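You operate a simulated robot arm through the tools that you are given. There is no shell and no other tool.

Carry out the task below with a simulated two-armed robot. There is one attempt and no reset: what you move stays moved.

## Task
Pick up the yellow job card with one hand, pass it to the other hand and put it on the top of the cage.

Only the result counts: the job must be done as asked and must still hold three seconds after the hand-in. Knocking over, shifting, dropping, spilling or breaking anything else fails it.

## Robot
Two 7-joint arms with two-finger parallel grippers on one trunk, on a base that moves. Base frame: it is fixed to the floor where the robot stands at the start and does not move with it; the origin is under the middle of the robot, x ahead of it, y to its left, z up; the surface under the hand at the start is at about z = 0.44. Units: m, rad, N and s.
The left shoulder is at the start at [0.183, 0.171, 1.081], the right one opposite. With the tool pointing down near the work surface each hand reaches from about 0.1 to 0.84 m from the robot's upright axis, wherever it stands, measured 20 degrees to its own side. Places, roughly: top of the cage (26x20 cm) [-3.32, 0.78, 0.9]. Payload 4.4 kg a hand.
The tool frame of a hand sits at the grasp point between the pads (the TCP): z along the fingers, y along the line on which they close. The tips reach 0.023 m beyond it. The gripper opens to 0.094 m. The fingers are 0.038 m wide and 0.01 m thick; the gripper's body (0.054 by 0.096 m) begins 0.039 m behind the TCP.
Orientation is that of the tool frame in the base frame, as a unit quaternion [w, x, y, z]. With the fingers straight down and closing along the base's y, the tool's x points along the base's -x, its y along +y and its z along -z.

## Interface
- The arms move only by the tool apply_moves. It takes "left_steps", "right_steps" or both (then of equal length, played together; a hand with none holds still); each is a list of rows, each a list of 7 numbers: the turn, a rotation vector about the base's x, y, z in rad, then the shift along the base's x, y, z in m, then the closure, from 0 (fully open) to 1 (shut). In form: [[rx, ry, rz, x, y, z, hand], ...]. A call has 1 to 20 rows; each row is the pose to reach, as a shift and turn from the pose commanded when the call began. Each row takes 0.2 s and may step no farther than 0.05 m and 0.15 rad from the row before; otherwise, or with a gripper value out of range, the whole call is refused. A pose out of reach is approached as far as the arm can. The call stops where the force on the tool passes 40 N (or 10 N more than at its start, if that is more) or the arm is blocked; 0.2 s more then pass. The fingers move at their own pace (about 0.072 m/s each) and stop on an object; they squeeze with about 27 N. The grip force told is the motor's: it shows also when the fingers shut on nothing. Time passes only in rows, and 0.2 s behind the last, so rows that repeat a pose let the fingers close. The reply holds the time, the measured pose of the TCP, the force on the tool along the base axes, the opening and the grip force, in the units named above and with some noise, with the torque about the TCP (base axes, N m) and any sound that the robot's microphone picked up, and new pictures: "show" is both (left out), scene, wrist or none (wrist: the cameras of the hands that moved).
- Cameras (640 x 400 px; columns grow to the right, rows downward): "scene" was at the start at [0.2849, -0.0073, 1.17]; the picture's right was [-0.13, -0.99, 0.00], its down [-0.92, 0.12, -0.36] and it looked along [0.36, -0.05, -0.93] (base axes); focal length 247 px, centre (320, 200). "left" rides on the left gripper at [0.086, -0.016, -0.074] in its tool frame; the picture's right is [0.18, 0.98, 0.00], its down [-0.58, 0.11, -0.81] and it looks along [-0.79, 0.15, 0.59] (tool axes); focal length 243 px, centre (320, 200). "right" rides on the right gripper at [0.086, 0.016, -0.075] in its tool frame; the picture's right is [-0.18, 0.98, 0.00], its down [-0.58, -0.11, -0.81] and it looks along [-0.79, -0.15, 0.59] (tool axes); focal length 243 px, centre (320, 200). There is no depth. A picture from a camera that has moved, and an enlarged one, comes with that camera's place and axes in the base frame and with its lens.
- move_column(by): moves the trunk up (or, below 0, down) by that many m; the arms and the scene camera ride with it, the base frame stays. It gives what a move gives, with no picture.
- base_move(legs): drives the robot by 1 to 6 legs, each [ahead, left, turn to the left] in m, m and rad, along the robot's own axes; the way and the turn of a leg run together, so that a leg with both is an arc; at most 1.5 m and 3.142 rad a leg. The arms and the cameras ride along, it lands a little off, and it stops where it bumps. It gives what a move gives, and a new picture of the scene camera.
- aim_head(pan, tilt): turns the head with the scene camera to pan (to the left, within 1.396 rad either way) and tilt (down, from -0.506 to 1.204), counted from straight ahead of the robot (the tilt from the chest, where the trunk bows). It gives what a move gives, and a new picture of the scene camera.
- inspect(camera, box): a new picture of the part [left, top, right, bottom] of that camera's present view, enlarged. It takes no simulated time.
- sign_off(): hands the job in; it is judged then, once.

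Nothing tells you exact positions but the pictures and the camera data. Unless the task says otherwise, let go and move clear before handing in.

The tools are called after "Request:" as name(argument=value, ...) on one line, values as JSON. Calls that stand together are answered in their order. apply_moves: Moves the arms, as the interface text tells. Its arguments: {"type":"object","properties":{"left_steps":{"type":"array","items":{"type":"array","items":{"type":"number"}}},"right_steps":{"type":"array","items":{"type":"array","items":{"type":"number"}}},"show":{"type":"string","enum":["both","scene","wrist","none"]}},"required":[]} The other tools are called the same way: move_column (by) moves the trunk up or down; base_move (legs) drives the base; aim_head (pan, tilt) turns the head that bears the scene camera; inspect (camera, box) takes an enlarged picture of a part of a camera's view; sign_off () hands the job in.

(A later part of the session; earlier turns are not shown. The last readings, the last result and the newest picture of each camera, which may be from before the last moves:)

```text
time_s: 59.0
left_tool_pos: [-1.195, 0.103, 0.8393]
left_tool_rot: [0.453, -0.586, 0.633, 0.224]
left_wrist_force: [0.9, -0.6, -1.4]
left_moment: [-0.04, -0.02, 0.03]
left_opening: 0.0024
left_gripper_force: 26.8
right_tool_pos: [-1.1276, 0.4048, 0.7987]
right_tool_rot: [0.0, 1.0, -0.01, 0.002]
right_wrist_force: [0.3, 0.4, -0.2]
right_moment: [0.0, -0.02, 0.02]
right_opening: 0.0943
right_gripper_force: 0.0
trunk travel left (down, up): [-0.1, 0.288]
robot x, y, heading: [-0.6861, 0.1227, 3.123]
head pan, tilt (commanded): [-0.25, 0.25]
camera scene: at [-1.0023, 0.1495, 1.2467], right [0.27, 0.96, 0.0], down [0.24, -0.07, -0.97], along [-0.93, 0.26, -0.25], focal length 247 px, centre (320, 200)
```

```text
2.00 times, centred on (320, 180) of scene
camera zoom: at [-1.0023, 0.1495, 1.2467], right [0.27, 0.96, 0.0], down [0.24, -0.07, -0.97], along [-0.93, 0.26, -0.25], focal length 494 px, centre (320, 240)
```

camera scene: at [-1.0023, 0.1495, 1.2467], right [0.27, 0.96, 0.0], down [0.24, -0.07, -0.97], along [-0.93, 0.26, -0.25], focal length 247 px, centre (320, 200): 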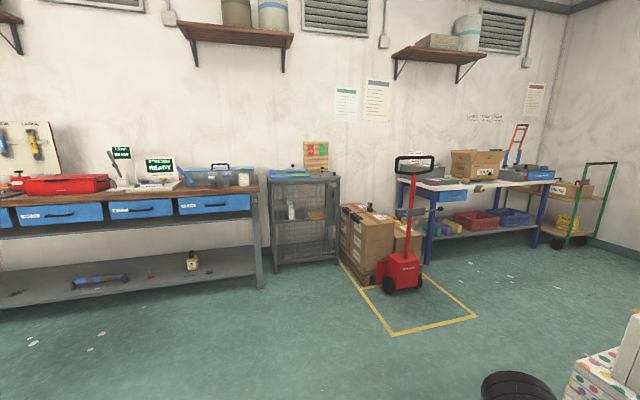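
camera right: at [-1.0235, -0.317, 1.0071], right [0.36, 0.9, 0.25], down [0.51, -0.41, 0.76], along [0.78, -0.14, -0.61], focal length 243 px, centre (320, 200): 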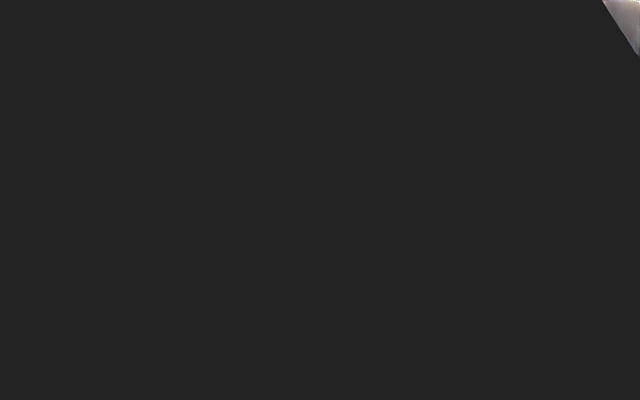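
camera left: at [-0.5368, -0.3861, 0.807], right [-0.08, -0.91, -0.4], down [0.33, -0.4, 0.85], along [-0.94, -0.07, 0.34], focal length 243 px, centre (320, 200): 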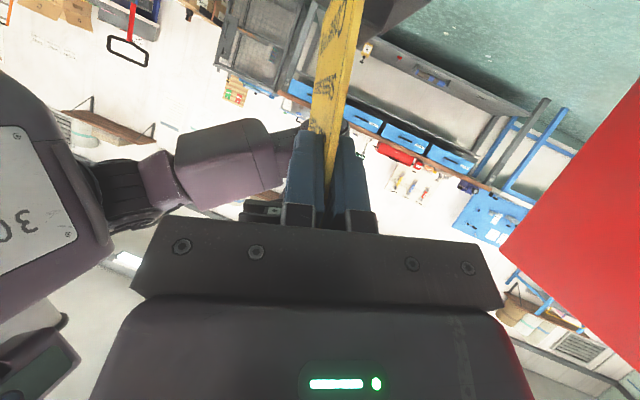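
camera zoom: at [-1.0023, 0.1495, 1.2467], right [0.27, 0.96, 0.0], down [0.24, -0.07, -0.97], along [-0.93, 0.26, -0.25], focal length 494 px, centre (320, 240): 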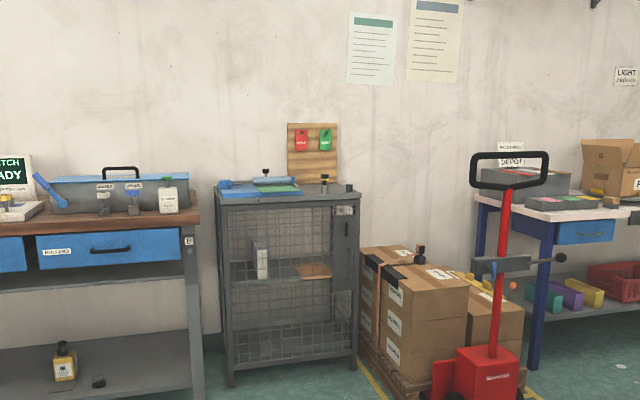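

The cage is ahead to the right. Something dotted/purple stands close on my right, so I'll check the right side clearance before driving.

Request:
aim_head(pan=-0.9, tilt=0.75)

Request:
aim_head(pan=-1.396, tilt=0.6)

```text
time_s: 60.0
left_tool_pos: [-1.1935, 0.1022, 0.8383]
left_tool_rot: [0.453, -0.586, 0.633, 0.224]
left_wrist_force: [-0.3, -0.2, -0.9]
left_moment: [-0.04, -0.04, 0.0]
left_opening: 0.0025
left_gripper_force: 27.1
right_tool_pos: [-1.128, 0.4045, 0.798]
right_tool_rot: [0.0, 1.0, -0.011, 0.002]
right_wrist_force: [0.2, 0.7, 0.4]
right_moment: [-0.02, 0.03, 0.0]
right_opening: 0.094
right_gripper_force: 0.0
trunk travel left (down, up): [-0.1, 0.288]
robot x, y, heading: [-0.6839, 0.1219, 3.121]
head pan, tilt (commanded): [-0.901, 0.75]
camera scene: at [-0.9625, 0.1906, 1.2017], right [0.8, 0.61, 0.0], down [0.41, -0.54, -0.73], along [-0.44, 0.58, -0.68], focal length 247 px, centre (320, 200)
```

scene: 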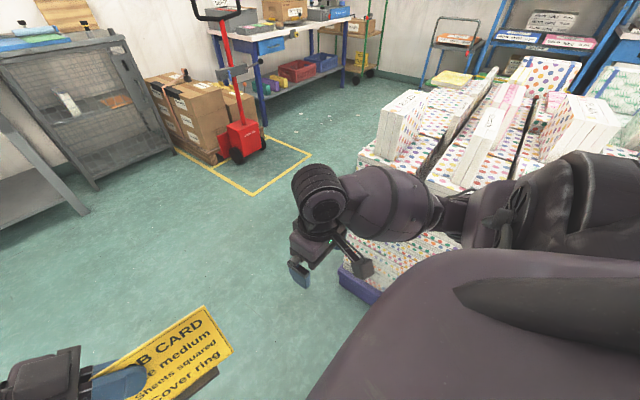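

```text
time_s: 60.9
left_tool_pos: [-1.195, 0.103, 0.8386]
left_tool_rot: [0.453, -0.586, 0.633, 0.223]
left_wrist_force: [-0.2, -0.8, 0.3]
left_moment: [-0.03, 0.01, 0.01]
left_opening: 0.0027
left_gripper_force: 27.1
right_tool_pos: [-1.1281, 0.4043, 0.7987]
right_tool_rot: [0.0, 1.0, -0.011, 0.001]
right_wrist_force: [-0.5, 0.1, -0.3]
right_moment: [-0.01, 0.02, -0.02]
right_opening: 0.0938
right_gripper_force: 0.1
trunk travel left (down, up): [-0.1, 0.288]
robot x, y, heading: [-0.6793, 0.1211, 3.122]
head pan, tilt (commanded): [-1.396, 0.6]
camera scene: at [-0.9259, 0.212, 1.2145], right [0.99, 0.15, 0.0], down [0.09, -0.56, -0.82], along [-0.13, 0.82, -0.57], focal length 247 px, centre (320, 200)
```

scene: 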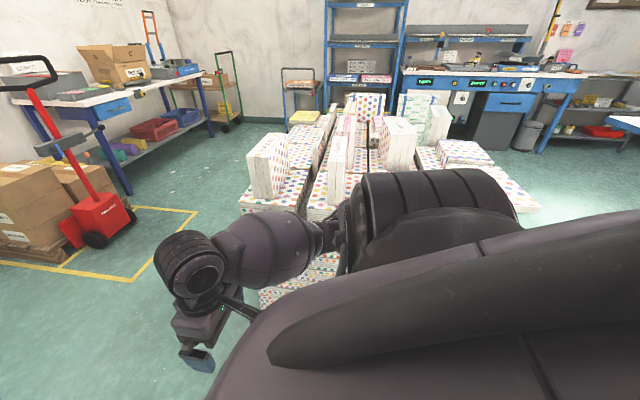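

The pile of boxes is to my right rear; driving straight ahead (toward -x) is clear. I drive 1.2 m and look at the cage again.

Request:
aim_head(pan=-0.5, tilt=0.45)

Request:
base_move(legs=[[1.2, 0, 0]])

Request:
inspect(camera="scene", box=[160, 60, 480, 260])

```text
time_s: 62.1
left_tool_pos: [-1.1952, 0.1034, 0.8393]
left_tool_rot: [0.452, -0.587, 0.633, 0.225]
left_wrist_force: [0.1, 0.5, 0.2]
left_moment: [0.01, -0.03, 0.01]
left_opening: 0.0025
left_gripper_force: 26.5
right_tool_pos: [-1.1278, 0.4046, 0.7982]
right_tool_rot: [0.0, 1.0, -0.011, 0.001]
right_wrist_force: [0.7, 0.4, 0.1]
right_moment: [0.01, 0.0, 0.0]
right_opening: 0.0941
right_gripper_force: 0.0
trunk travel left (down, up): [-0.1, 0.288]
robot x, y, heading: [-0.6867, 0.1188, 3.116]
head pan, tilt (commanded): [-0.499, 0.45]
camera scene: at [-0.992, 0.1704, 1.2281], right [0.5, 0.87, 0.0], down [0.38, -0.22, -0.9], along [-0.78, 0.45, -0.44], focal length 247 px, centre (320, 200)
```

scene: 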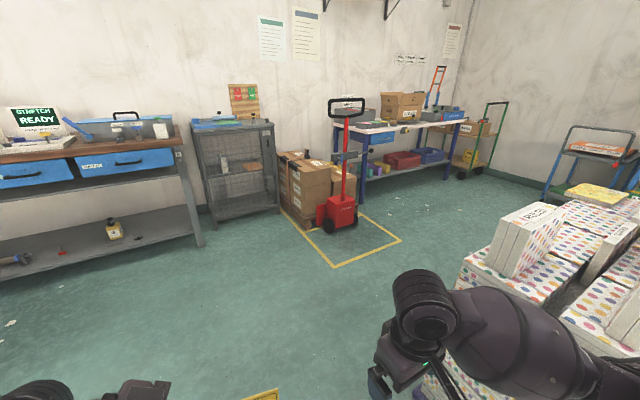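

```text
time_s: 68.2
left_tool_pos: [-2.3999, 0.1066, 0.8407]
left_tool_rot: [0.45, -0.593, 0.627, 0.228]
left_wrist_force: [0.2, 0.3, -1.2]
left_moment: [-0.01, 0.02, 0.02]
left_opening: 0.0027
left_gripper_force: 27.1
right_tool_pos: [-2.34, 0.4089, 0.7998]
right_tool_rot: [0.0, 1.0, 0.0, 0.002]
right_wrist_force: [-0.1, 0.5, -0.1]
right_moment: [-0.01, 0.02, -0.04]
right_opening: 0.0941
right_gripper_force: 0.1
trunk travel left (down, up): [-0.1, 0.288]
robot x, y, heading: [-1.8908, 0.1305, 3.145]
head pan, tilt (commanded): [-0.499, 0.45]
camera scene: at [-2.1989, 0.1778, 1.2281], right [0.48, 0.88, 0.0], down [0.38, -0.21, -0.9], along [-0.79, 0.43, -0.44], focal length 247 px, centre (320, 200)
```

scene: 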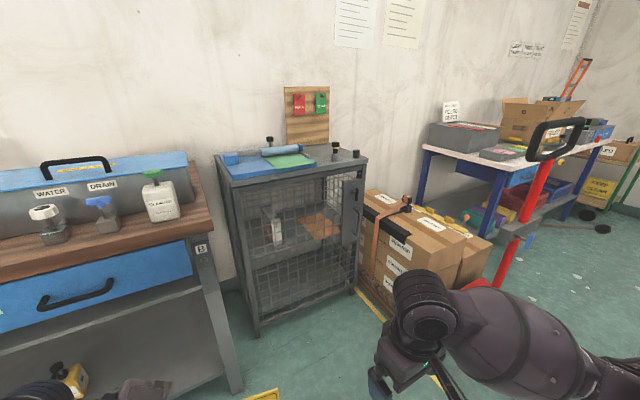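

```text
2.00 times, centred on (320, 160) of scene
camera zoom: at [-2.1989, 0.1778, 1.2281], right [0.48, 0.88, 0.0], down [0.38, -0.21, -0.9], along [-0.79, 0.43, -0.44], focal length 494 px, centre (320, 280)
```

zoom: 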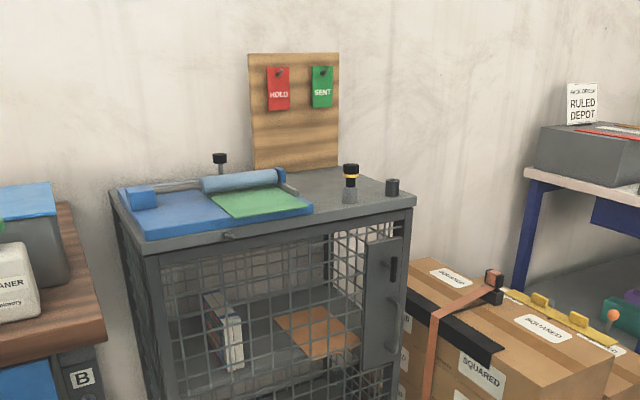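

The cage top is now clear: mats and a roller on its left half, a knob at about [-3.12, 0.75] and a small cylinder at [-3.12, 0.87] near the front, a tag board at the back; the free spot is the right rear part around [-3.33, 0.78]. To come in over the front without sweeping over those things, I'll yaw the left hand (with card) by ~101° so its fingers point ahead and down.

Request:
aim_head(pan=0.0, tilt=0.6)

Request:
apply_moves(left_steps=[[0, 0, 0.1363, 0, -0.008, 0.01, 1], [0, 0, 0.2725, 0, -0.016, 0.02, 1], [0, 0, 0.4088, 0, -0.024, 0.03, 1], [0, 0, 0.5451, 0, -0.032, 0.04, 1], [0, 0, 0.6813, 0, -0.04, 0.05, 1], [0, 0, 0.8176, 0, -0.04, 0.06, 1], [0, 0, 0.9539, 0, -0.04, 0.07, 1], [0, 0, 1.0902, 0, -0.04, 0.08, 1], [0, 0, 1.2264, 0, -0.04, 0.09, 1], [0, 0, 1.3627, 0, -0.04, 0.1, 1], [0, 0, 1.499, 0, -0.04, 0.1, 1], [0, 0, 1.6352, 0, -0.04, 0.1, 1], [0, 0, 1.7715, 0, -0.04, 0.1, 1], [0, 0, 1.7715, 0, -0.04, 0.1, 1]], show="both")

```text
time_s: 69.2
left_tool_pos: [-2.3994, 0.1066, 0.8395]
left_tool_rot: [0.451, -0.592, 0.628, 0.228]
left_wrist_force: [0.0, -0.6, -0.7]
left_moment: [0.01, 0.01, -0.01]
left_opening: 0.0027
left_gripper_force: 26.6
right_tool_pos: [-2.338, 0.4106, 0.799]
right_tool_rot: [0.0, 1.0, -0.001, 0.001]
right_wrist_force: [0.7, -0.7, -0.8]
right_moment: [0.02, 0.06, -0.02]
right_opening: 0.094
right_gripper_force: 0.0
trunk travel left (down, up): [-0.1, 0.288]
robot x, y, heading: [-1.8897, 0.1392, 3.137]
head pan, tilt (commanded): [0.0, 0.6]
camera scene: at [-2.2065, 0.1339, 1.2146], right [0.0, 1.0, 0.0], down [0.56, 0.0, -0.83], along [-0.83, 0.0, -0.56], focal length 247 px, centre (320, 200)
```

scene: 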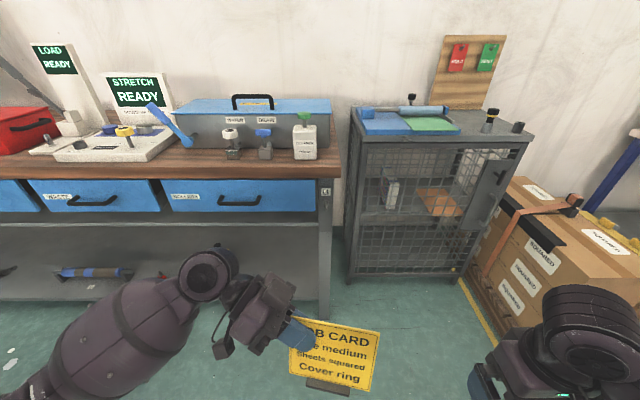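

```text
time_s: 71.4
left_tool_pos: [-2.4573, 0.0459, 0.8964]
left_tool_rot: [-0.125, 0.86, -0.179, -0.461]
left_wrist_force: [1.3, -0.4, 0.0]
left_moment: [-0.04, -0.02, -0.02]
left_opening: 0.0026
left_gripper_force: 26.6
left hand out of reach, approached as far as the arm can: row 6, 7, 8, 9, 10
right_tool_pos: [-2.3395, 0.409, 0.7987]
right_tool_rot: [0.0, 1.0, -0.001, 0.002]
right_wrist_force: [0.6, -0.1, 0.0]
right_moment: [-0.02, -0.04, 0.0]
right_opening: 0.0939
right_gripper_force: 0.0
trunk travel left (down, up): [-0.1, 0.288]
robot x, y, heading: [-1.8855, 0.1364, 3.137]
head pan, tilt (commanded): [0.0, 0.6]
stopped in row 10 (left hand): the arm was blocked; the commanded pose is now the measured one
camera scene: at [-2.2064, 0.1338, 1.2146], right [0.0, 1.0, 0.0], down [0.56, 0.0, -0.83], along [-0.83, 0.0, -0.56], focal length 247 px, centre (320, 200)
camera left: at [-2.3503, 0.0163, 0.8649], right [-0.32, -0.92, -0.2], down [0.26, -0.29, 0.92], along [-0.91, 0.24, 0.33], focal length 243 px, centre (320, 200)
```

scene: 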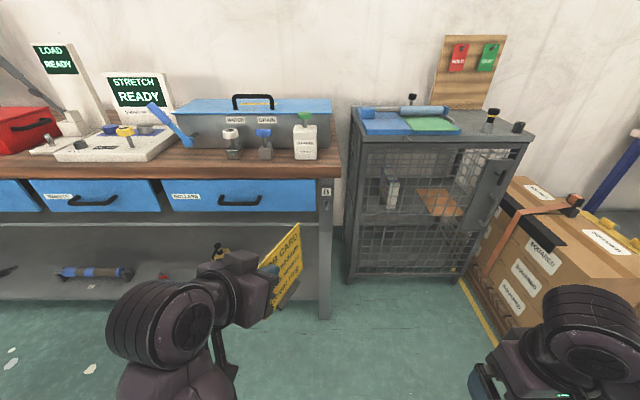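
left: 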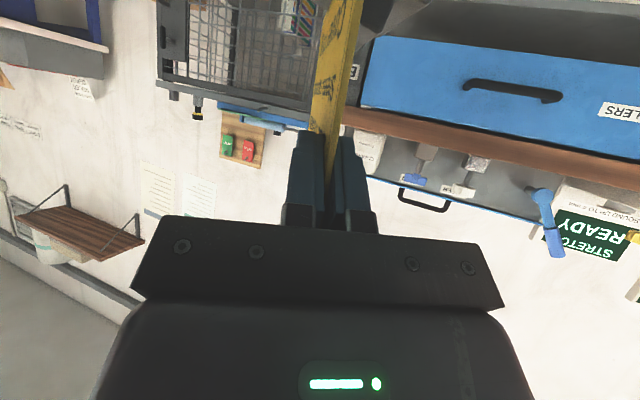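

The arm got too folded near the body there and stopped. The card is still held. I'll extend the hand farther ahead (free space) while completing the turn.

Request:
apply_moves(left_steps=[[0, 0, 0, -0.04, -0.01, 0.01, 1], [0, 0, 0, -0.08, -0.02, 0.02, 1], [0.03, 0.001, 0.063, -0.11, -0.03, 0.03, 1], [0.06, 0.002, 0.127, -0.13, -0.03, 0.04, 1], [0.09, 0.003, 0.19, -0.15, -0.03, 0.05, 1], [0.12, 0.004, 0.254, -0.15, -0.03, 0.05, 1], [0.15, 0.005, 0.317, -0.15, -0.03, 0.05, 1], [0.18, 0.006, 0.381, -0.15, -0.03, 0.05, 1], [0.209, 0.0065, 0.4435, -0.15, -0.03, 0.05, 1], [0.209, 0.0065, 0.4435, -0.15, -0.03, 0.05, 1]], show="both")

```text
time_s: 73.6
left_tool_pos: [-2.6073, 0.019, 0.9458]
left_tool_rot: [-0.111, 0.859, 0.063, -0.495]
left_wrist_force: [0.1, -0.5, -0.7]
left_moment: [0.01, 0.0, -0.01]
left_opening: 0.0027
left_gripper_force: 26.5
right_tool_pos: [-2.3395, 0.4104, 0.799]
right_tool_rot: [0.0, 1.0, -0.001, 0.002]
right_wrist_force: [-0.1, -0.7, -0.9]
right_moment: [0.0, -0.02, 0.0]
right_opening: 0.0943
right_gripper_force: 0.0
trunk travel left (down, up): [-0.1, 0.288]
robot x, y, heading: [-1.8856, 0.1326, 3.133]
head pan, tilt (commanded): [0.0, 0.6]
camera scene: at [-2.2066, 0.1336, 1.2145], right [0.0, 1.0, 0.0], down [0.56, 0.0, -0.83], along [-0.83, 0.0, -0.56], focal length 247 px, centre (320, 200)
camera left: at [-2.4995, 0.0437, 0.9138], right [0.09, -0.91, -0.4], down [0.41, -0.33, 0.85], along [-0.91, -0.24, 0.34], focal length 243 px, centre (320, 200)
```

scene: 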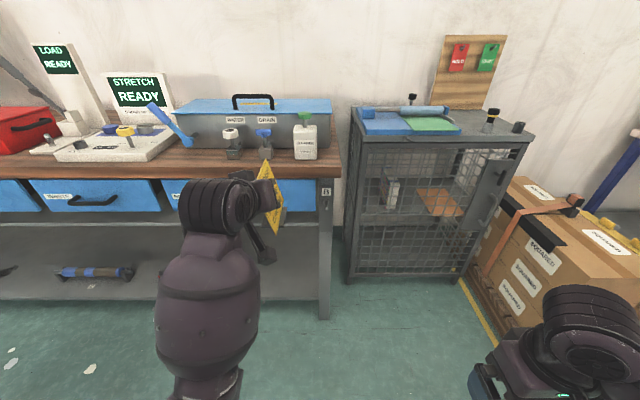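
left: 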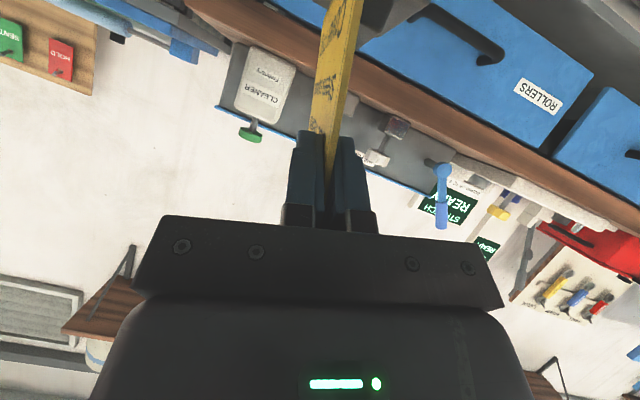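

Now the hand points ahead and down with the card in front of it, as wanted. But the forearm slopes down toward the robot, which would be too low over the cage's knob, so I raise the trunk and rehearse the placing pose here in free space.

Request:
move_column(by=0.28)

Request:
apply_moves(left_steps=[[0, 0, 0, 0, 0.04, -0.02, 1], [0, 0, 0, 0, 0.08, -0.04, 1], [0, 0, 0, 0, 0.12, -0.06, 1], [0, 0, 0, 0, 0.16, -0.08, 1], [0, 0, 0, 0, 0.2, -0.1, 1], [0, 0, 0, 0, 0.22, -0.13, 1], [0, 0, 0, 0, 0.24, -0.17, 1], [0, 0, 0, 0, 0.25, -0.21, 1], [0, 0, 0, 0, 0.25, -0.23, 1], [0, 0, 0, 0, 0.25, -0.23, 1]], show="both")

```text
time_s: 76.4
left_tool_pos: [-2.6082, 0.0185, 1.2263]
left_tool_rot: [-0.111, 0.86, 0.062, -0.495]
left_wrist_force: [0.5, -0.4, -1.1]
left_moment: [-0.01, -0.04, 0.01]
left_opening: 0.0026
left_gripper_force: 27.3
right_tool_pos: [-2.34, 0.4095, 1.079]
right_tool_rot: [0.0, 1.0, -0.001, 0.001]
right_wrist_force: [0.1, 0.2, 0.1]
right_moment: [-0.03, 0.01, 0.01]
right_opening: 0.0939
right_gripper_force: 0.0
trunk travel left (down, up): [-0.38, 0.008]
robot x, y, heading: [-1.8882, 0.1332, 3.137]
head pan, tilt (commanded): [0.0, 0.6]
```

```text
time_s: 77.6
left_tool_pos: [-2.6416, 0.1014, 1.105]
left_tool_rot: [-0.025, 0.857, 0.071, -0.51]
left_wrist_force: [0.0, -0.4, -0.8]
left_moment: [0.01, -0.06, -0.02]
left_opening: 0.0028
left_gripper_force: 27.2
right_tool_pos: [-2.3381, 0.41, 1.0792]
right_tool_rot: [0.0, 1.0, -0.001, 0.002]
right_wrist_force: [-0.7, -0.2, -0.1]
right_moment: [-0.03, -0.01, -0.01]
right_opening: 0.0939
right_gripper_force: 0.1
trunk travel left (down, up): [-0.38, 0.008]
robot x, y, heading: [-1.891, 0.1288, 3.138]
head pan, tilt (commanded): [0.0, 0.6]
stopped in row 5 (left hand): the arm was blocked; the commanded pose is now the measured one
camera scene: at [-2.0347, 0.133, 1.5199], right [0.0, 1.0, 0.0], down [0.57, 0.0, -0.82], along [-0.82, 0.0, -0.57], focal length 247 px, centre (320, 200)
camera left: at [-2.5367, 0.1328, 1.0685], right [0.18, -0.94, -0.27], down [0.45, -0.17, 0.88], along [-0.88, -0.28, 0.39], focal length 243 px, centre (320, 200)
```

scene: 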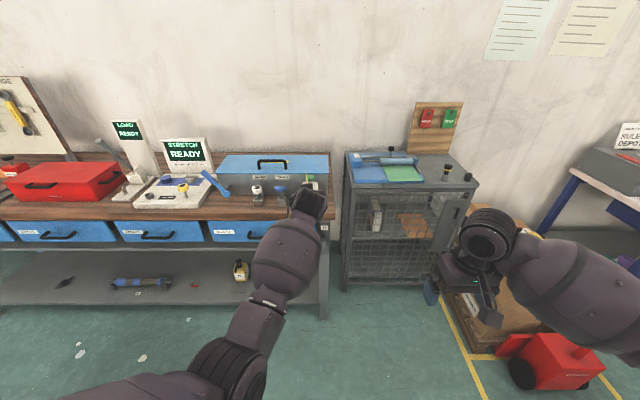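
left: 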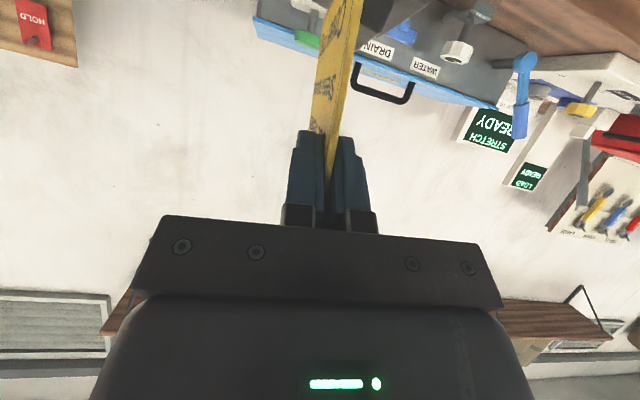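

The raised trunk leans back, so that pose was at the arm's limit; the card is still held. From this height I have a good view of the cage top, so let me inspect it closely.

Request:
inspect(camera="scene", box=[330, 90, 490, 200])

Request:
aim_head(pan=-0.5, tilt=0.6)

Request:
inspect(camera="scene", box=[180, 90, 360, 210])

```text
3.64 times, centred on (410, 145) of scene
camera zoom: at [-2.0347, 0.133, 1.5199], right [0.0, 1.0, 0.0], down [0.57, 0.0, -0.82], along [-0.82, 0.0, -0.57], focal length 899 px, centre (-7, 400)
```

zoom: 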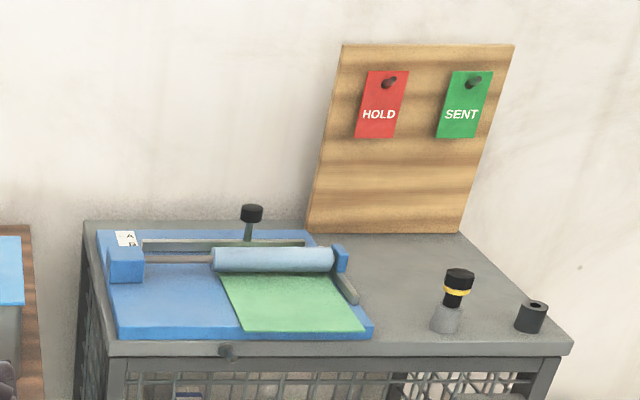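

```text
time_s: 78.5
left_tool_pos: [-2.641, 0.1032, 1.1066]
left_tool_rot: [-0.025, 0.856, 0.071, -0.512]
left_wrist_force: [-0.3, 0.3, -0.3]
left_moment: [0.0, -0.01, -0.01]
left_opening: 0.0026
left_gripper_force: 26.6
right_tool_pos: [-2.3395, 0.41, 1.0782]
right_tool_rot: [0.001, 1.0, 0.0, 0.001]
right_wrist_force: [-0.3, 0.4, 0.2]
right_moment: [-0.01, 0.01, 0.02]
right_opening: 0.0939
right_gripper_force: 0.0
trunk travel left (down, up): [-0.38, 0.008]
robot x, y, heading: [-1.8866, 0.1344, 3.137]
head pan, tilt (commanded): [-0.499, 0.6]
camera scene: at [-2.0236, 0.1756, 1.52], right [0.48, 0.88, 0.0], down [0.5, -0.27, -0.83], along [-0.72, 0.4, -0.56], focal length 247 px, centre (320, 200)
```

scene: 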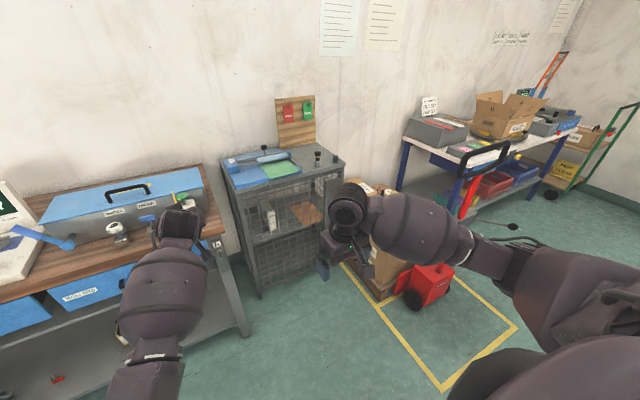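

```text
3.33 times, centred on (270, 150) of scene
camera zoom: at [-2.0236, 0.1756, 1.52], right [0.48, 0.88, 0.0], down [0.5, -0.27, -0.83], along [-0.72, 0.4, -0.56], focal length 824 px, centre (487, 367)
```

zoom: 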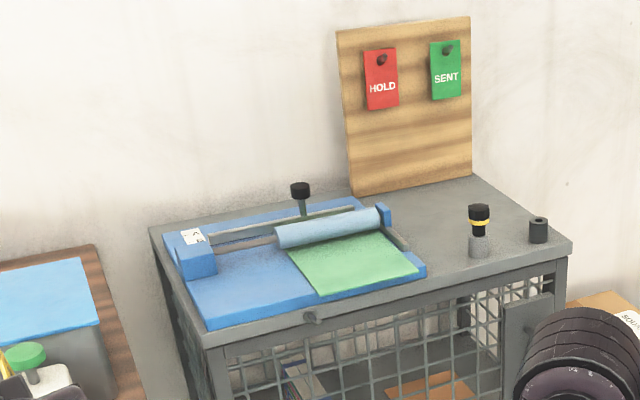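

The free patch on the cage is bounded by the roller device (y<0.64), the knob/cylinder (x>-3.12) and the tag board (x≈-3.41), so I'll aim for about [-3.32, 0.79] with the hand coming in diagonally from front-left. I lower the trunk partway and rehearse that hand pose here.

Request:
move_column(by=-0.16)

Request:
aim_head(pan=0.0, tilt=0.75)

Request:
apply_moves(left_steps=[[0.021, -0.01, -0.124, 0.015, 0.02, 0.01, 1], [0.043, -0.02, -0.248, 0.03, 0.04, 0.02, 1], [0.064, -0.03, -0.372, 0.045, 0.07, 0.03, 1], [0.085, -0.04, -0.496, 0.06, 0.1, 0.04, 1], [0.107, -0.05, -0.62, 0.075, 0.13, 0.046, 1], [0.128, -0.06, -0.7436, 0.09, 0.16, 0.046, 1], [0.128, -0.06, -0.7436, 0.09, 0.19, 0.046, 1], [0.128, -0.06, -0.7436, 0.09, 0.19, 0.046, 1]], show="both")

```text
time_s: 80.3
left_tool_pos: [-2.6505, 0.0606, 0.94]
left_tool_rot: [0.019, 0.851, 0.062, -0.521]
left_wrist_force: [-0.2, 0.0, -1.1]
left_moment: [0.01, -0.04, 0.0]
left_opening: 0.0026
left_gripper_force: 27.5
right_tool_pos: [-2.3404, 0.4099, 0.9193]
right_tool_rot: [0.0, 1.0, -0.002, 0.0]
right_wrist_force: [0.8, 0.5, -0.1]
right_moment: [0.02, -0.02, -0.02]
right_opening: 0.094
right_gripper_force: 0.1
trunk travel left (down, up): [-0.22, 0.168]
robot x, y, heading: [-1.89, 0.1331, 3.138]
head pan, tilt (commanded): [-0.499, 0.6]
```

```text
time_s: 81.3
left_tool_pos: [-2.6513, 0.0615, 0.9421]
left_tool_rot: [0.019, 0.851, 0.062, -0.521]
left_wrist_force: [-0.3, -0.3, -2.1]
left_moment: [0.01, -0.03, -0.05]
left_opening: 0.0026
left_gripper_force: 26.9
right_tool_pos: [-2.3389, 0.4108, 0.9193]
right_tool_rot: [0.0, 1.0, -0.001, 0.001]
right_wrist_force: [0.5, 0.1, 0.4]
right_moment: [-0.01, -0.02, 0.01]
right_opening: 0.0939
right_gripper_force: 0.0
trunk travel left (down, up): [-0.22, 0.168]
robot x, y, heading: [-1.8888, 0.1313, 3.145]
head pan, tilt (commanded): [0.0, 0.75]
camera scene: at [-2.0838, 0.1336, 1.3417], right [0.0, 1.0, 0.0], down [0.68, 0.0, -0.73], along [-0.73, 0.0, -0.68], focal length 247 px, centre (320, 200)
```

scene: 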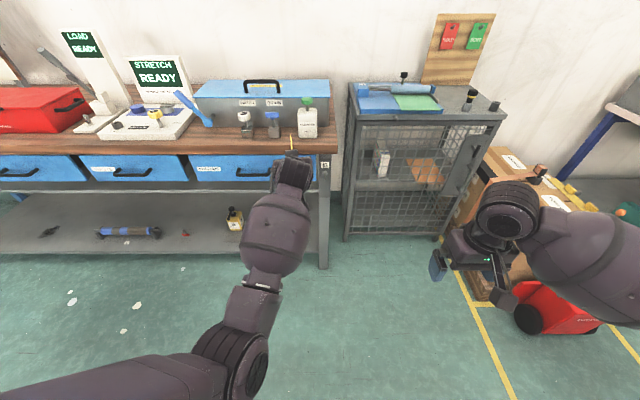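

```text
time_s: 83.3
left_tool_pos: [-2.5834, 0.2349, 0.9796]
left_tool_rot: [-0.214, 0.848, -0.195, -0.445]
left_wrist_force: [0.4, -0.2, -0.8]
left_moment: [-0.01, -0.04, -0.05]
left_opening: 0.0026
left_gripper_force: 27.0
right_tool_pos: [-2.3386, 0.4085, 0.9186]
right_tool_rot: [-0.002, 1.0, -0.002, 0.002]
right_wrist_force: [0.9, -0.1, 0.3]
right_moment: [0.0, -0.01, -0.04]
right_opening: 0.0941
right_gripper_force: 0.1
trunk travel left (down, up): [-0.22, 0.168]
robot x, y, heading: [-1.8878, 0.1318, 3.138]
head pan, tilt (commanded): [0.0, 0.75]
stopped in row 8 (left hand): the arm was blocked; the commanded pose is now the measured one
camera scene: at [-2.0842, 0.1328, 1.3416], right [0.0, 1.0, 0.0], down [0.68, 0.0, -0.73], along [-0.73, 0.0, -0.68], focal length 247 px, centre (320, 200)
camera left: at [-2.4792, 0.1956, 0.9473], right [-0.42, -0.84, -0.34], down [0.18, -0.44, 0.88], along [-0.89, 0.3, 0.33], focal length 243 px, centre (320, 200)
```

scene: 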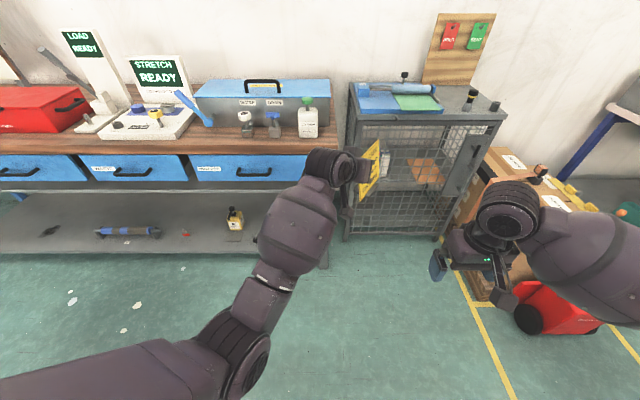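
left: 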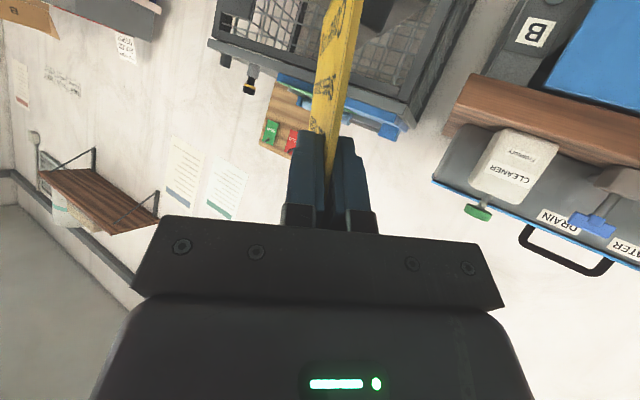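

The card is still firmly held, but this reach was again at the arm's limit. I'll try the same hand direction a little closer to the body to see where it is comfortable.

Request:
apply_moves(left_steps=[[0, 0, 0, 0.03, 0, 0.005, 1], [0, 0, 0, 0.06, 0, 0.01, 1], [0.03, -0.01, -0.04, 0.095, -0.003, 0.013, 1], [0.061, -0.02, -0.081, 0.095, -0.003, 0.013, 1], [0.061, -0.02, -0.081, 0.095, -0.003, 0.013, 1]], show="both")

```text
time_s: 84.7
left_tool_pos: [-2.5068, 0.2037, 0.9948]
left_tool_rot: [-0.249, 0.841, -0.189, -0.442]
left_wrist_force: [0.2, 0.7, -1.1]
left_moment: [-0.02, -0.04, -0.02]
left_opening: 0.0025
left_gripper_force: 27.3
right_tool_pos: [-2.3392, 0.4087, 0.9188]
right_tool_rot: [0.0, 1.0, -0.001, 0.002]
right_wrist_force: [0.6, 0.3, 0.1]
right_moment: [-0.01, 0.01, -0.02]
right_opening: 0.0939
right_gripper_force: 0.0
trunk travel left (down, up): [-0.22, 0.168]
robot x, y, heading: [-1.89, 0.1316, 3.14]
head pan, tilt (commanded): [0.0, 0.75]
stopped in row 5 (left hand): the arm was blocked; the commanded pose is now the measured one
camera scene: at [-2.084, 0.133, 1.3416], right [0.0, 1.0, 0.0], down [0.68, 0.0, -0.73], along [-0.73, 0.0, -0.68], focal length 247 px, centre (320, 200)
camera left: at [-2.4034, 0.1654, 0.9624], right [-0.43, -0.81, -0.4], down [0.15, -0.5, 0.85], along [-0.89, 0.3, 0.34], focal length 243 px, centre (320, 200)
```

scene: 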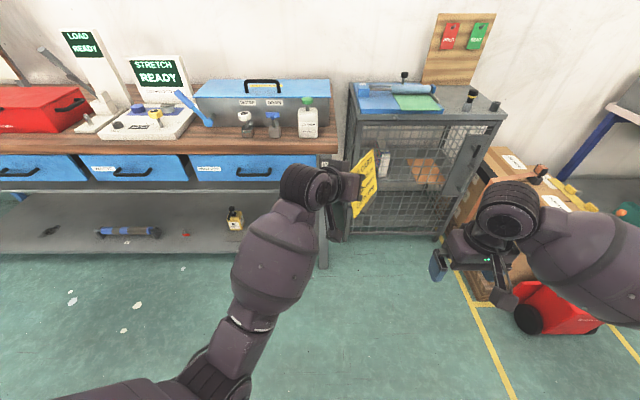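
left: 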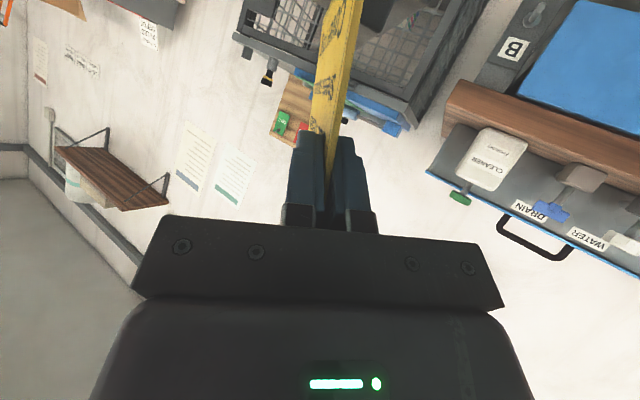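

The limit is sideways reach in this arm posture, because the hand is tilted so strongly (60°). The cleaner way is to re-grip so the left hand holds the card from above: I'll bring the card back to the middle, let the right hand hold its right edge for a moment, and re-take it with the left hand nearly vertical.

Request:
apply_moves(left_steps=[[0, 0, -0.1226, 0.0135, -0.0133, -0.004, 1], [0, 0, -0.2453, 0.027, -0.0265, -0.009, 1], [0, 0, -0.3679, 0.0405, -0.0398, -0.013, 1], [0, 0, -0.4905, 0.054, -0.053, -0.018, 1], [0, 0, -0.6131, 0.0675, -0.0663, -0.022, 1], [0, 0, -0.7358, 0.081, -0.0795, -0.026, 1], [0, 0, -0.8584, 0.0945, -0.0928, -0.031, 1], [0, 0, -0.981, 0.108, -0.106, -0.035, 1], [0, 0, -0.981, 0.108, -0.106, -0.035, 1]], show="scene")

Request:
move_column(by=-0.12)

Request:
aim_head(pan=0.0, tilt=0.75)

```text
time_s: 86.7
left_tool_pos: [-2.3975, 0.1035, 0.9625]
left_tool_rot: [-0.431, 0.65, -0.565, -0.27]
left_wrist_force: [-1.0, 0.5, -1.3]
left_moment: [-0.01, 0.01, 0.02]
left_opening: 0.0025
left_gripper_force: 26.7
right_tool_pos: [-2.3393, 0.4091, 0.9196]
right_tool_rot: [-0.001, 1.0, -0.001, 0.002]
right_wrist_force: [-0.7, 0.6, -0.3]
right_moment: [0.0, -0.05, -0.01]
right_opening: 0.0941
right_gripper_force: 0.0
trunk travel left (down, up): [-0.22, 0.168]
robot x, y, heading: [-1.8893, 0.1339, 3.141]
head pan, tilt (commanded): [0.0, 0.75]
camera scene: at [-2.0837, 0.1335, 1.3417], right [0.0, 1.0, 0.0], down [0.68, 0.0, -0.73], along [-0.73, 0.0, -0.68], focal length 247 px, centre (320, 200)
```

scene: 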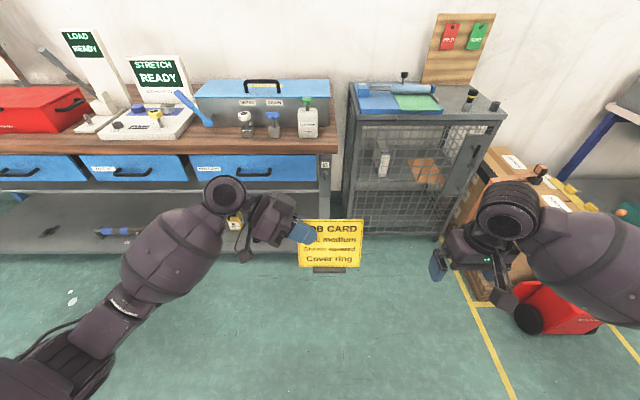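

```text
time_s: 88.2
left_tool_pos: [-2.3979, 0.1035, 0.8422]
left_tool_rot: [-0.43, 0.65, -0.564, -0.273]
left_wrist_force: [-0.3, -0.5, -0.4]
left_moment: [-0.05, 0.04, 0.0]
left_opening: 0.0025
left_gripper_force: 26.9
right_tool_pos: [-2.34, 0.4097, 0.8007]
right_tool_rot: [-0.001, 1.0, -0.001, 0.0]
right_wrist_force: [0.7, -0.3, 0.0]
right_moment: [0.0, 0.03, 0.01]
right_opening: 0.0941
right_gripper_force: 0.1
trunk travel left (down, up): [-0.1, 0.288]
robot x, y, heading: [-1.888, 0.1342, 3.134]
head pan, tilt (commanded): [0.0, 0.75]
```

```text
time_s: 88.8
left_tool_pos: [-2.3975, 0.1038, 0.8412]
left_tool_rot: [-0.43, 0.651, -0.564, -0.27]
left_wrist_force: [0.7, -0.5, -0.6]
left_moment: [-0.04, 0.01, 0.02]
left_opening: 0.0024
left_gripper_force: 27.0
right_tool_pos: [-2.3394, 0.4112, 0.7984]
right_tool_rot: [0.0, 1.0, -0.001, 0.002]
right_wrist_force: [-0.1, 0.2, 0.0]
right_moment: [0.0, -0.02, 0.01]
right_opening: 0.0941
right_gripper_force: 0.1
trunk travel left (down, up): [-0.1, 0.288]
robot x, y, heading: [-1.8868, 0.1322, 3.139]
head pan, tilt (commanded): [0.0, 0.75]
camera scene: at [-2.201, 0.1335, 1.2017], right [0.0, 1.0, 0.0], down [0.68, 0.0, -0.73], along [-0.73, 0.0, -0.68], focal length 247 px, centre (320, 200)
```

scene: 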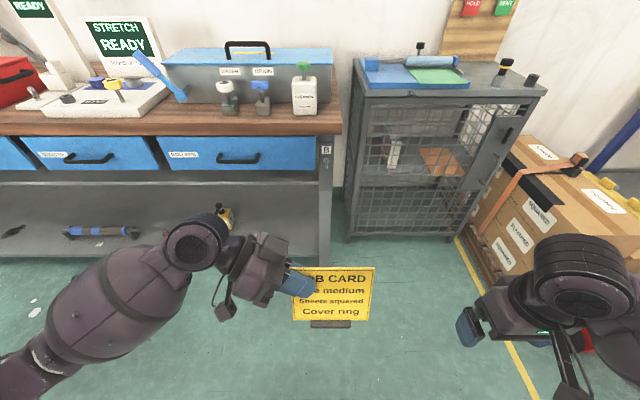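

The card is back in the middle, level and steady. Now I turn the right hand into the mirrored pose on the card's right side.

Request:
apply_moves(right_steps=[[-0.0746, 0.0476, 0.0977, -0.0056, 0.002, 0.0078, 0], [-0.1492, 0.0952, 0.1954, -0.0111, 0.004, 0.0155, 0], [-0.2238, 0.1428, 0.2931, -0.0167, 0.006, 0.0233, 0], [-0.2984, 0.1903, 0.3908, -0.0222, 0.008, 0.0311, 0], [-0.373, 0.2379, 0.4885, -0.0278, 0.01, 0.0388, 0], [-0.4476, 0.2855, 0.5862, -0.0334, 0.01, 0.0466, 0], [-0.5222, 0.3331, 0.6838, -0.0389, 0.01, 0.0544, 0], [-0.5967, 0.3807, 0.7815, -0.0445, 0.01, 0.0622, 0], [-0.6713, 0.4283, 0.8792, -0.0501, 0.01, 0.0699, 0], [-0.7459, 0.4758, 0.9769, -0.0556, 0.005, 0.0777, 0], [-0.8205, 0.5234, 1.0746, -0.0612, 0, 0.0855, 0], [-0.8951, 0.571, 1.1723, -0.0667, 0, 0.0932, 0], [-0.9697, 0.6186, 1.27, -0.0723, 0, 0.101, 0], [-0.9697, 0.6186, 1.27, -0.0723, 0, 0.101, 0]], show="both")

```text
time_s: 91.8
left_tool_pos: [-2.3964, 0.1033, 0.8407]
left_tool_rot: [-0.43, 0.651, -0.564, -0.27]
left_wrist_force: [-0.9, 0.1, -0.7]
left_moment: [-0.03, 0.0, 0.01]
left_opening: 0.0026
left_gripper_force: 27.5
right_tool_pos: [-2.413, 0.4098, 0.8991]
right_tool_rot: [0.427, 0.655, 0.561, -0.271]
right_wrist_force: [0.2, 0.3, 0.3]
right_moment: [0.01, 0.01, 0.0]
right_opening: 0.0942
right_gripper_force: 0.0
trunk travel left (down, up): [-0.1, 0.288]
robot x, y, heading: [-1.8923, 0.1339, 3.144]
head pan, tilt (commanded): [0.0, 0.75]
camera scene: at [-2.2009, 0.1336, 1.2017], right [0.0, 1.0, 0.0], down [0.68, 0.0, -0.73], along [-0.73, 0.0, -0.68], focal length 247 px, centre (320, 200)
camera right: at [-2.3871, 0.5179, 0.8671], right [0.91, -0.1, 0.4], down [-0.33, 0.4, 0.85], along [-0.25, -0.91, 0.34], focal length 243 px, centre (320, 200)
```

scene: 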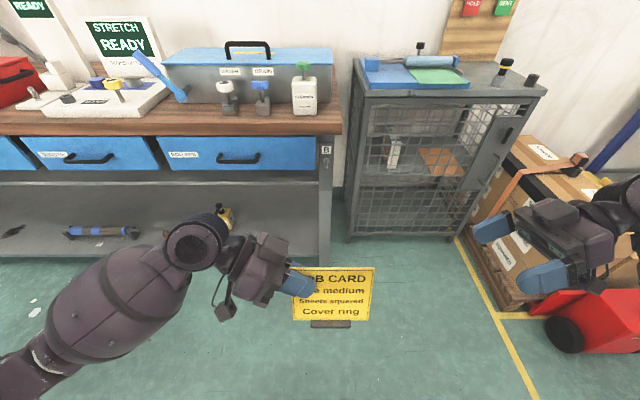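
right: 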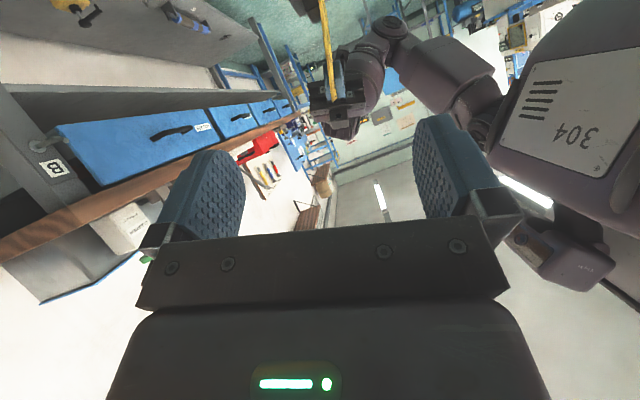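

The right hand is in the mirrored pose. I'll bring it onto its approach line and check the alignment.

Request:
apply_moves(right_steps=[[0, 0, 0, 0, -0.036, 0, 0], [0, 0, 0, 0, -0.072, 0, 0], [0, 0, 0, 0, -0.108, 0, 0], [0, 0, 0, 0, -0.108, 0, 0]], show="scene")

Request:
inspect(camera="right", box=[160, 0, 480, 240])

Request:
inspect(camera="scene", box=[220, 180, 500, 355])

```text
time_s: 92.8
left_tool_pos: [-2.3971, 0.1045, 0.8398]
left_tool_rot: [-0.43, 0.651, -0.563, -0.272]
left_wrist_force: [0.4, 0.5, -0.3]
left_moment: [-0.02, -0.01, 0.0]
left_opening: 0.0026
left_gripper_force: 27.2
right_tool_pos: [-2.4109, 0.3006, 0.8986]
right_tool_rot: [0.427, 0.656, 0.561, -0.271]
right_wrist_force: [-0.4, 0.1, 0.1]
right_moment: [0.01, 0.01, 0.02]
right_opening: 0.094
right_gripper_force: 0.1
trunk travel left (down, up): [-0.1, 0.288]
robot x, y, heading: [-1.8886, 0.1362, 3.142]
head pan, tilt (commanded): [0.0, 0.75]
camera scene: at [-2.2009, 0.1336, 1.2017], right [0.0, 1.0, 0.0], down [0.68, 0.0, -0.73], along [-0.73, 0.0, -0.68], focal length 247 px, centre (320, 200)
```

scene: 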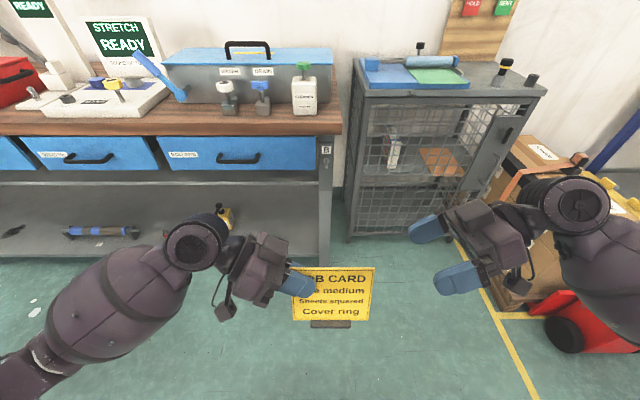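

```text
1.67 times, centred on (320, 120) of right
camera zoom: at [-2.3854, 0.4099, 0.8673], right [0.91, -0.1, 0.41], down [-0.33, 0.4, 0.85], along [-0.25, -0.91, 0.33], focal length 404 px, centre (320, 333)
```

zoom: 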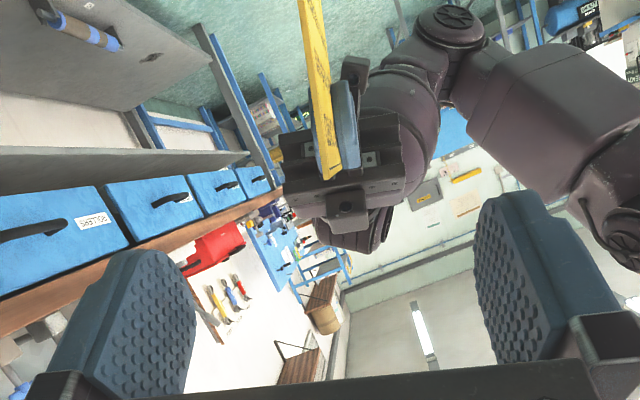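

```text
2.29 times, centred on (360, 268) of scene
camera zoom: at [-2.2009, 0.1336, 1.2017], right [0.0, 1.0, 0.0], down [0.68, 0.0, -0.73], along [-0.73, 0.0, -0.68], focal length 565 px, centre (229, 46)
```

zoom: 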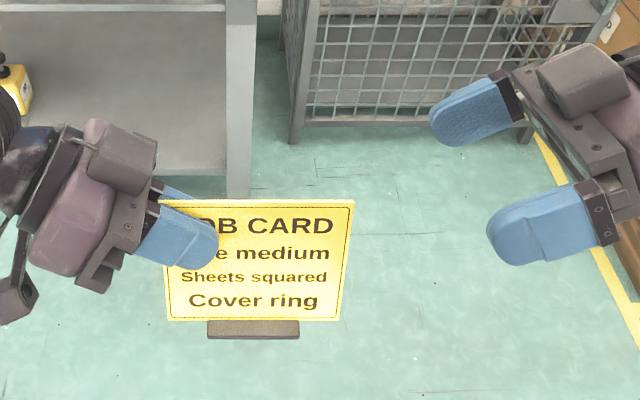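

Alignment is within a millimetre or two. I'll advance the right hand 12 cm along its axis around the card's right edge.

Request:
apply_moves(right_steps=[[0, 0, 0, 0.0037, -0.026, -0.0146, 0], [0, 0, 0, 0.0073, -0.0519, -0.0291, 0], [0, 0, 0, 0.011, -0.0779, -0.0437, 0], [0, 0, 0, 0.0146, -0.1038, -0.0582, 0], [0, 0, 0, 0.0146, -0.1038, -0.0582, 0]], show="scene")

Request:
inspect(camera="right", box=[160, 0, 480, 240])

Request:
inspect(camera="scene", box=[220, 180, 500, 355])

```text
time_s: 94.0
left_tool_pos: [-2.3971, 0.1044, 0.8417]
left_tool_rot: [-0.43, 0.651, -0.563, -0.271]
left_wrist_force: [1.3, 0.5, -1.3]
left_moment: [-0.05, 0.02, -0.01]
left_opening: 0.0026
left_gripper_force: 27.0
right_tool_pos: [-2.3948, 0.1988, 0.8413]
right_tool_rot: [0.426, 0.656, 0.56, -0.271]
right_wrist_force: [-0.2, 0.7, -0.2]
right_moment: [0.01, 0.01, 0.01]
right_opening: 0.094
right_gripper_force: 0.1
trunk travel left (down, up): [-0.1, 0.288]
robot x, y, heading: [-1.891, 0.1354, 3.138]
head pan, tilt (commanded): [0.0, 0.75]
camera scene: at [-2.2009, 0.1335, 1.2017], right [0.0, 1.0, 0.0], down [0.68, 0.0, -0.73], along [-0.73, 0.0, -0.68], focal length 247 px, centre (320, 200)
```

scene: 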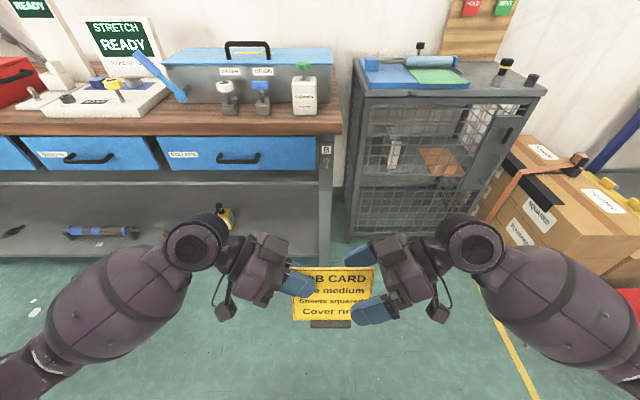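

```text
1.67 times, centred on (320, 120) of right
camera zoom: at [-2.3696, 0.307, 0.81], right [0.91, -0.1, 0.4], down [-0.33, 0.4, 0.85], along [-0.25, -0.91, 0.33], focal length 404 px, centre (320, 333)
```

zoom: 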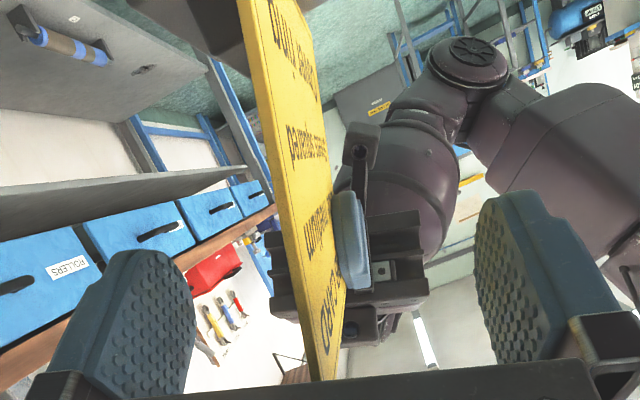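

```text
2.29 times, centred on (360, 268) of scene
camera zoom: at [-2.2009, 0.1335, 1.2017], right [0.0, 1.0, 0.0], down [0.68, 0.0, -0.73], along [-0.73, 0.0, -0.68], focal length 565 px, centre (229, 46)
```

zoom: 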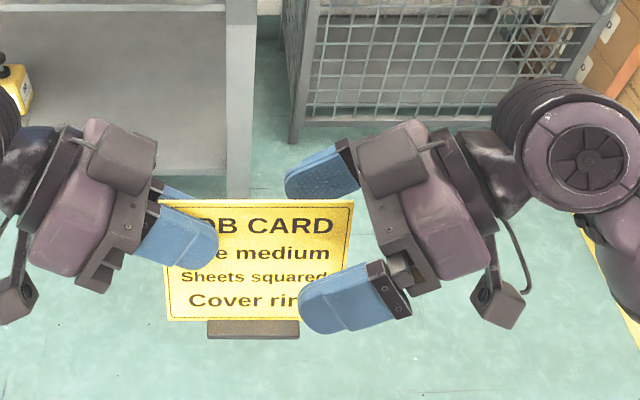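

The right fingers straddle the card's right edge; I correct about 2.5 mm toward the card plane and close the right hand.

Request:
apply_moves(right_steps=[[0, 0, 0, -0.0024, 0, -0.0006, 0], [0, 0, 0, -0.0024, 0, -0.0006, 0.3], [0, 0, 0, -0.0024, 0, -0.0006, 0.6], [0, 0, 0, -0.0024, 0, -0.0006, 0.8], [0, 0, 0, -0.0024, 0, -0.0006, 1], [0, 0, 0, -0.0024, 0, -0.0006, 1], [0, 0, 0, -0.0024, 0, -0.0006, 1], [0, 0, 0, -0.0024, 0, -0.0006, 1], [0, 0, 0, -0.0024, 0, -0.0006, 1]], show="scene")

```text
time_s: 96.0
left_tool_pos: [-2.3978, 0.1037, 0.8399]
left_tool_rot: [-0.431, 0.651, -0.564, -0.271]
left_wrist_force: [-8.7, 0.9, -2.8]
left_moment: [-0.2, -0.09, 0.35]
left_opening: 0.003
left_gripper_force: 27.4
right_tool_pos: [-2.397, 0.1997, 0.8417]
right_tool_rot: [0.426, 0.657, 0.56, -0.27]
right_wrist_force: [10.3, -1.1, 3.4]
right_moment: [-0.17, 0.11, 0.52]
right_opening: 0.0027
right_gripper_force: 26.8
trunk travel left (down, up): [-0.1, 0.288]
robot x, y, heading: [-1.8873, 0.1282, 3.139]
head pan, tilt (commanded): [0.0, 0.75]
camera scene: at [-2.201, 0.1335, 1.2017], right [0.0, 1.0, 0.0], down [0.68, 0.0, -0.73], along [-0.73, 0.0, -0.68], focal length 247 px, centre (320, 200)
```

scene: 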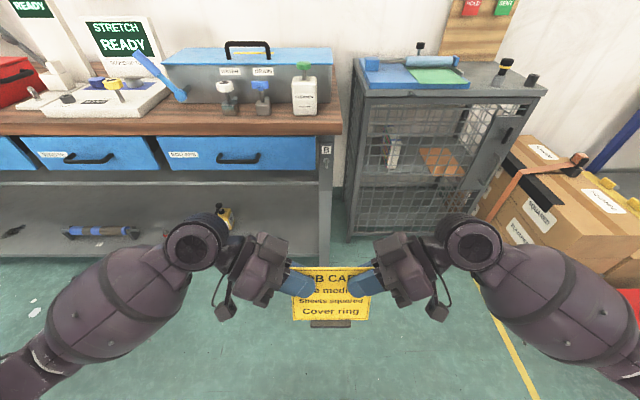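

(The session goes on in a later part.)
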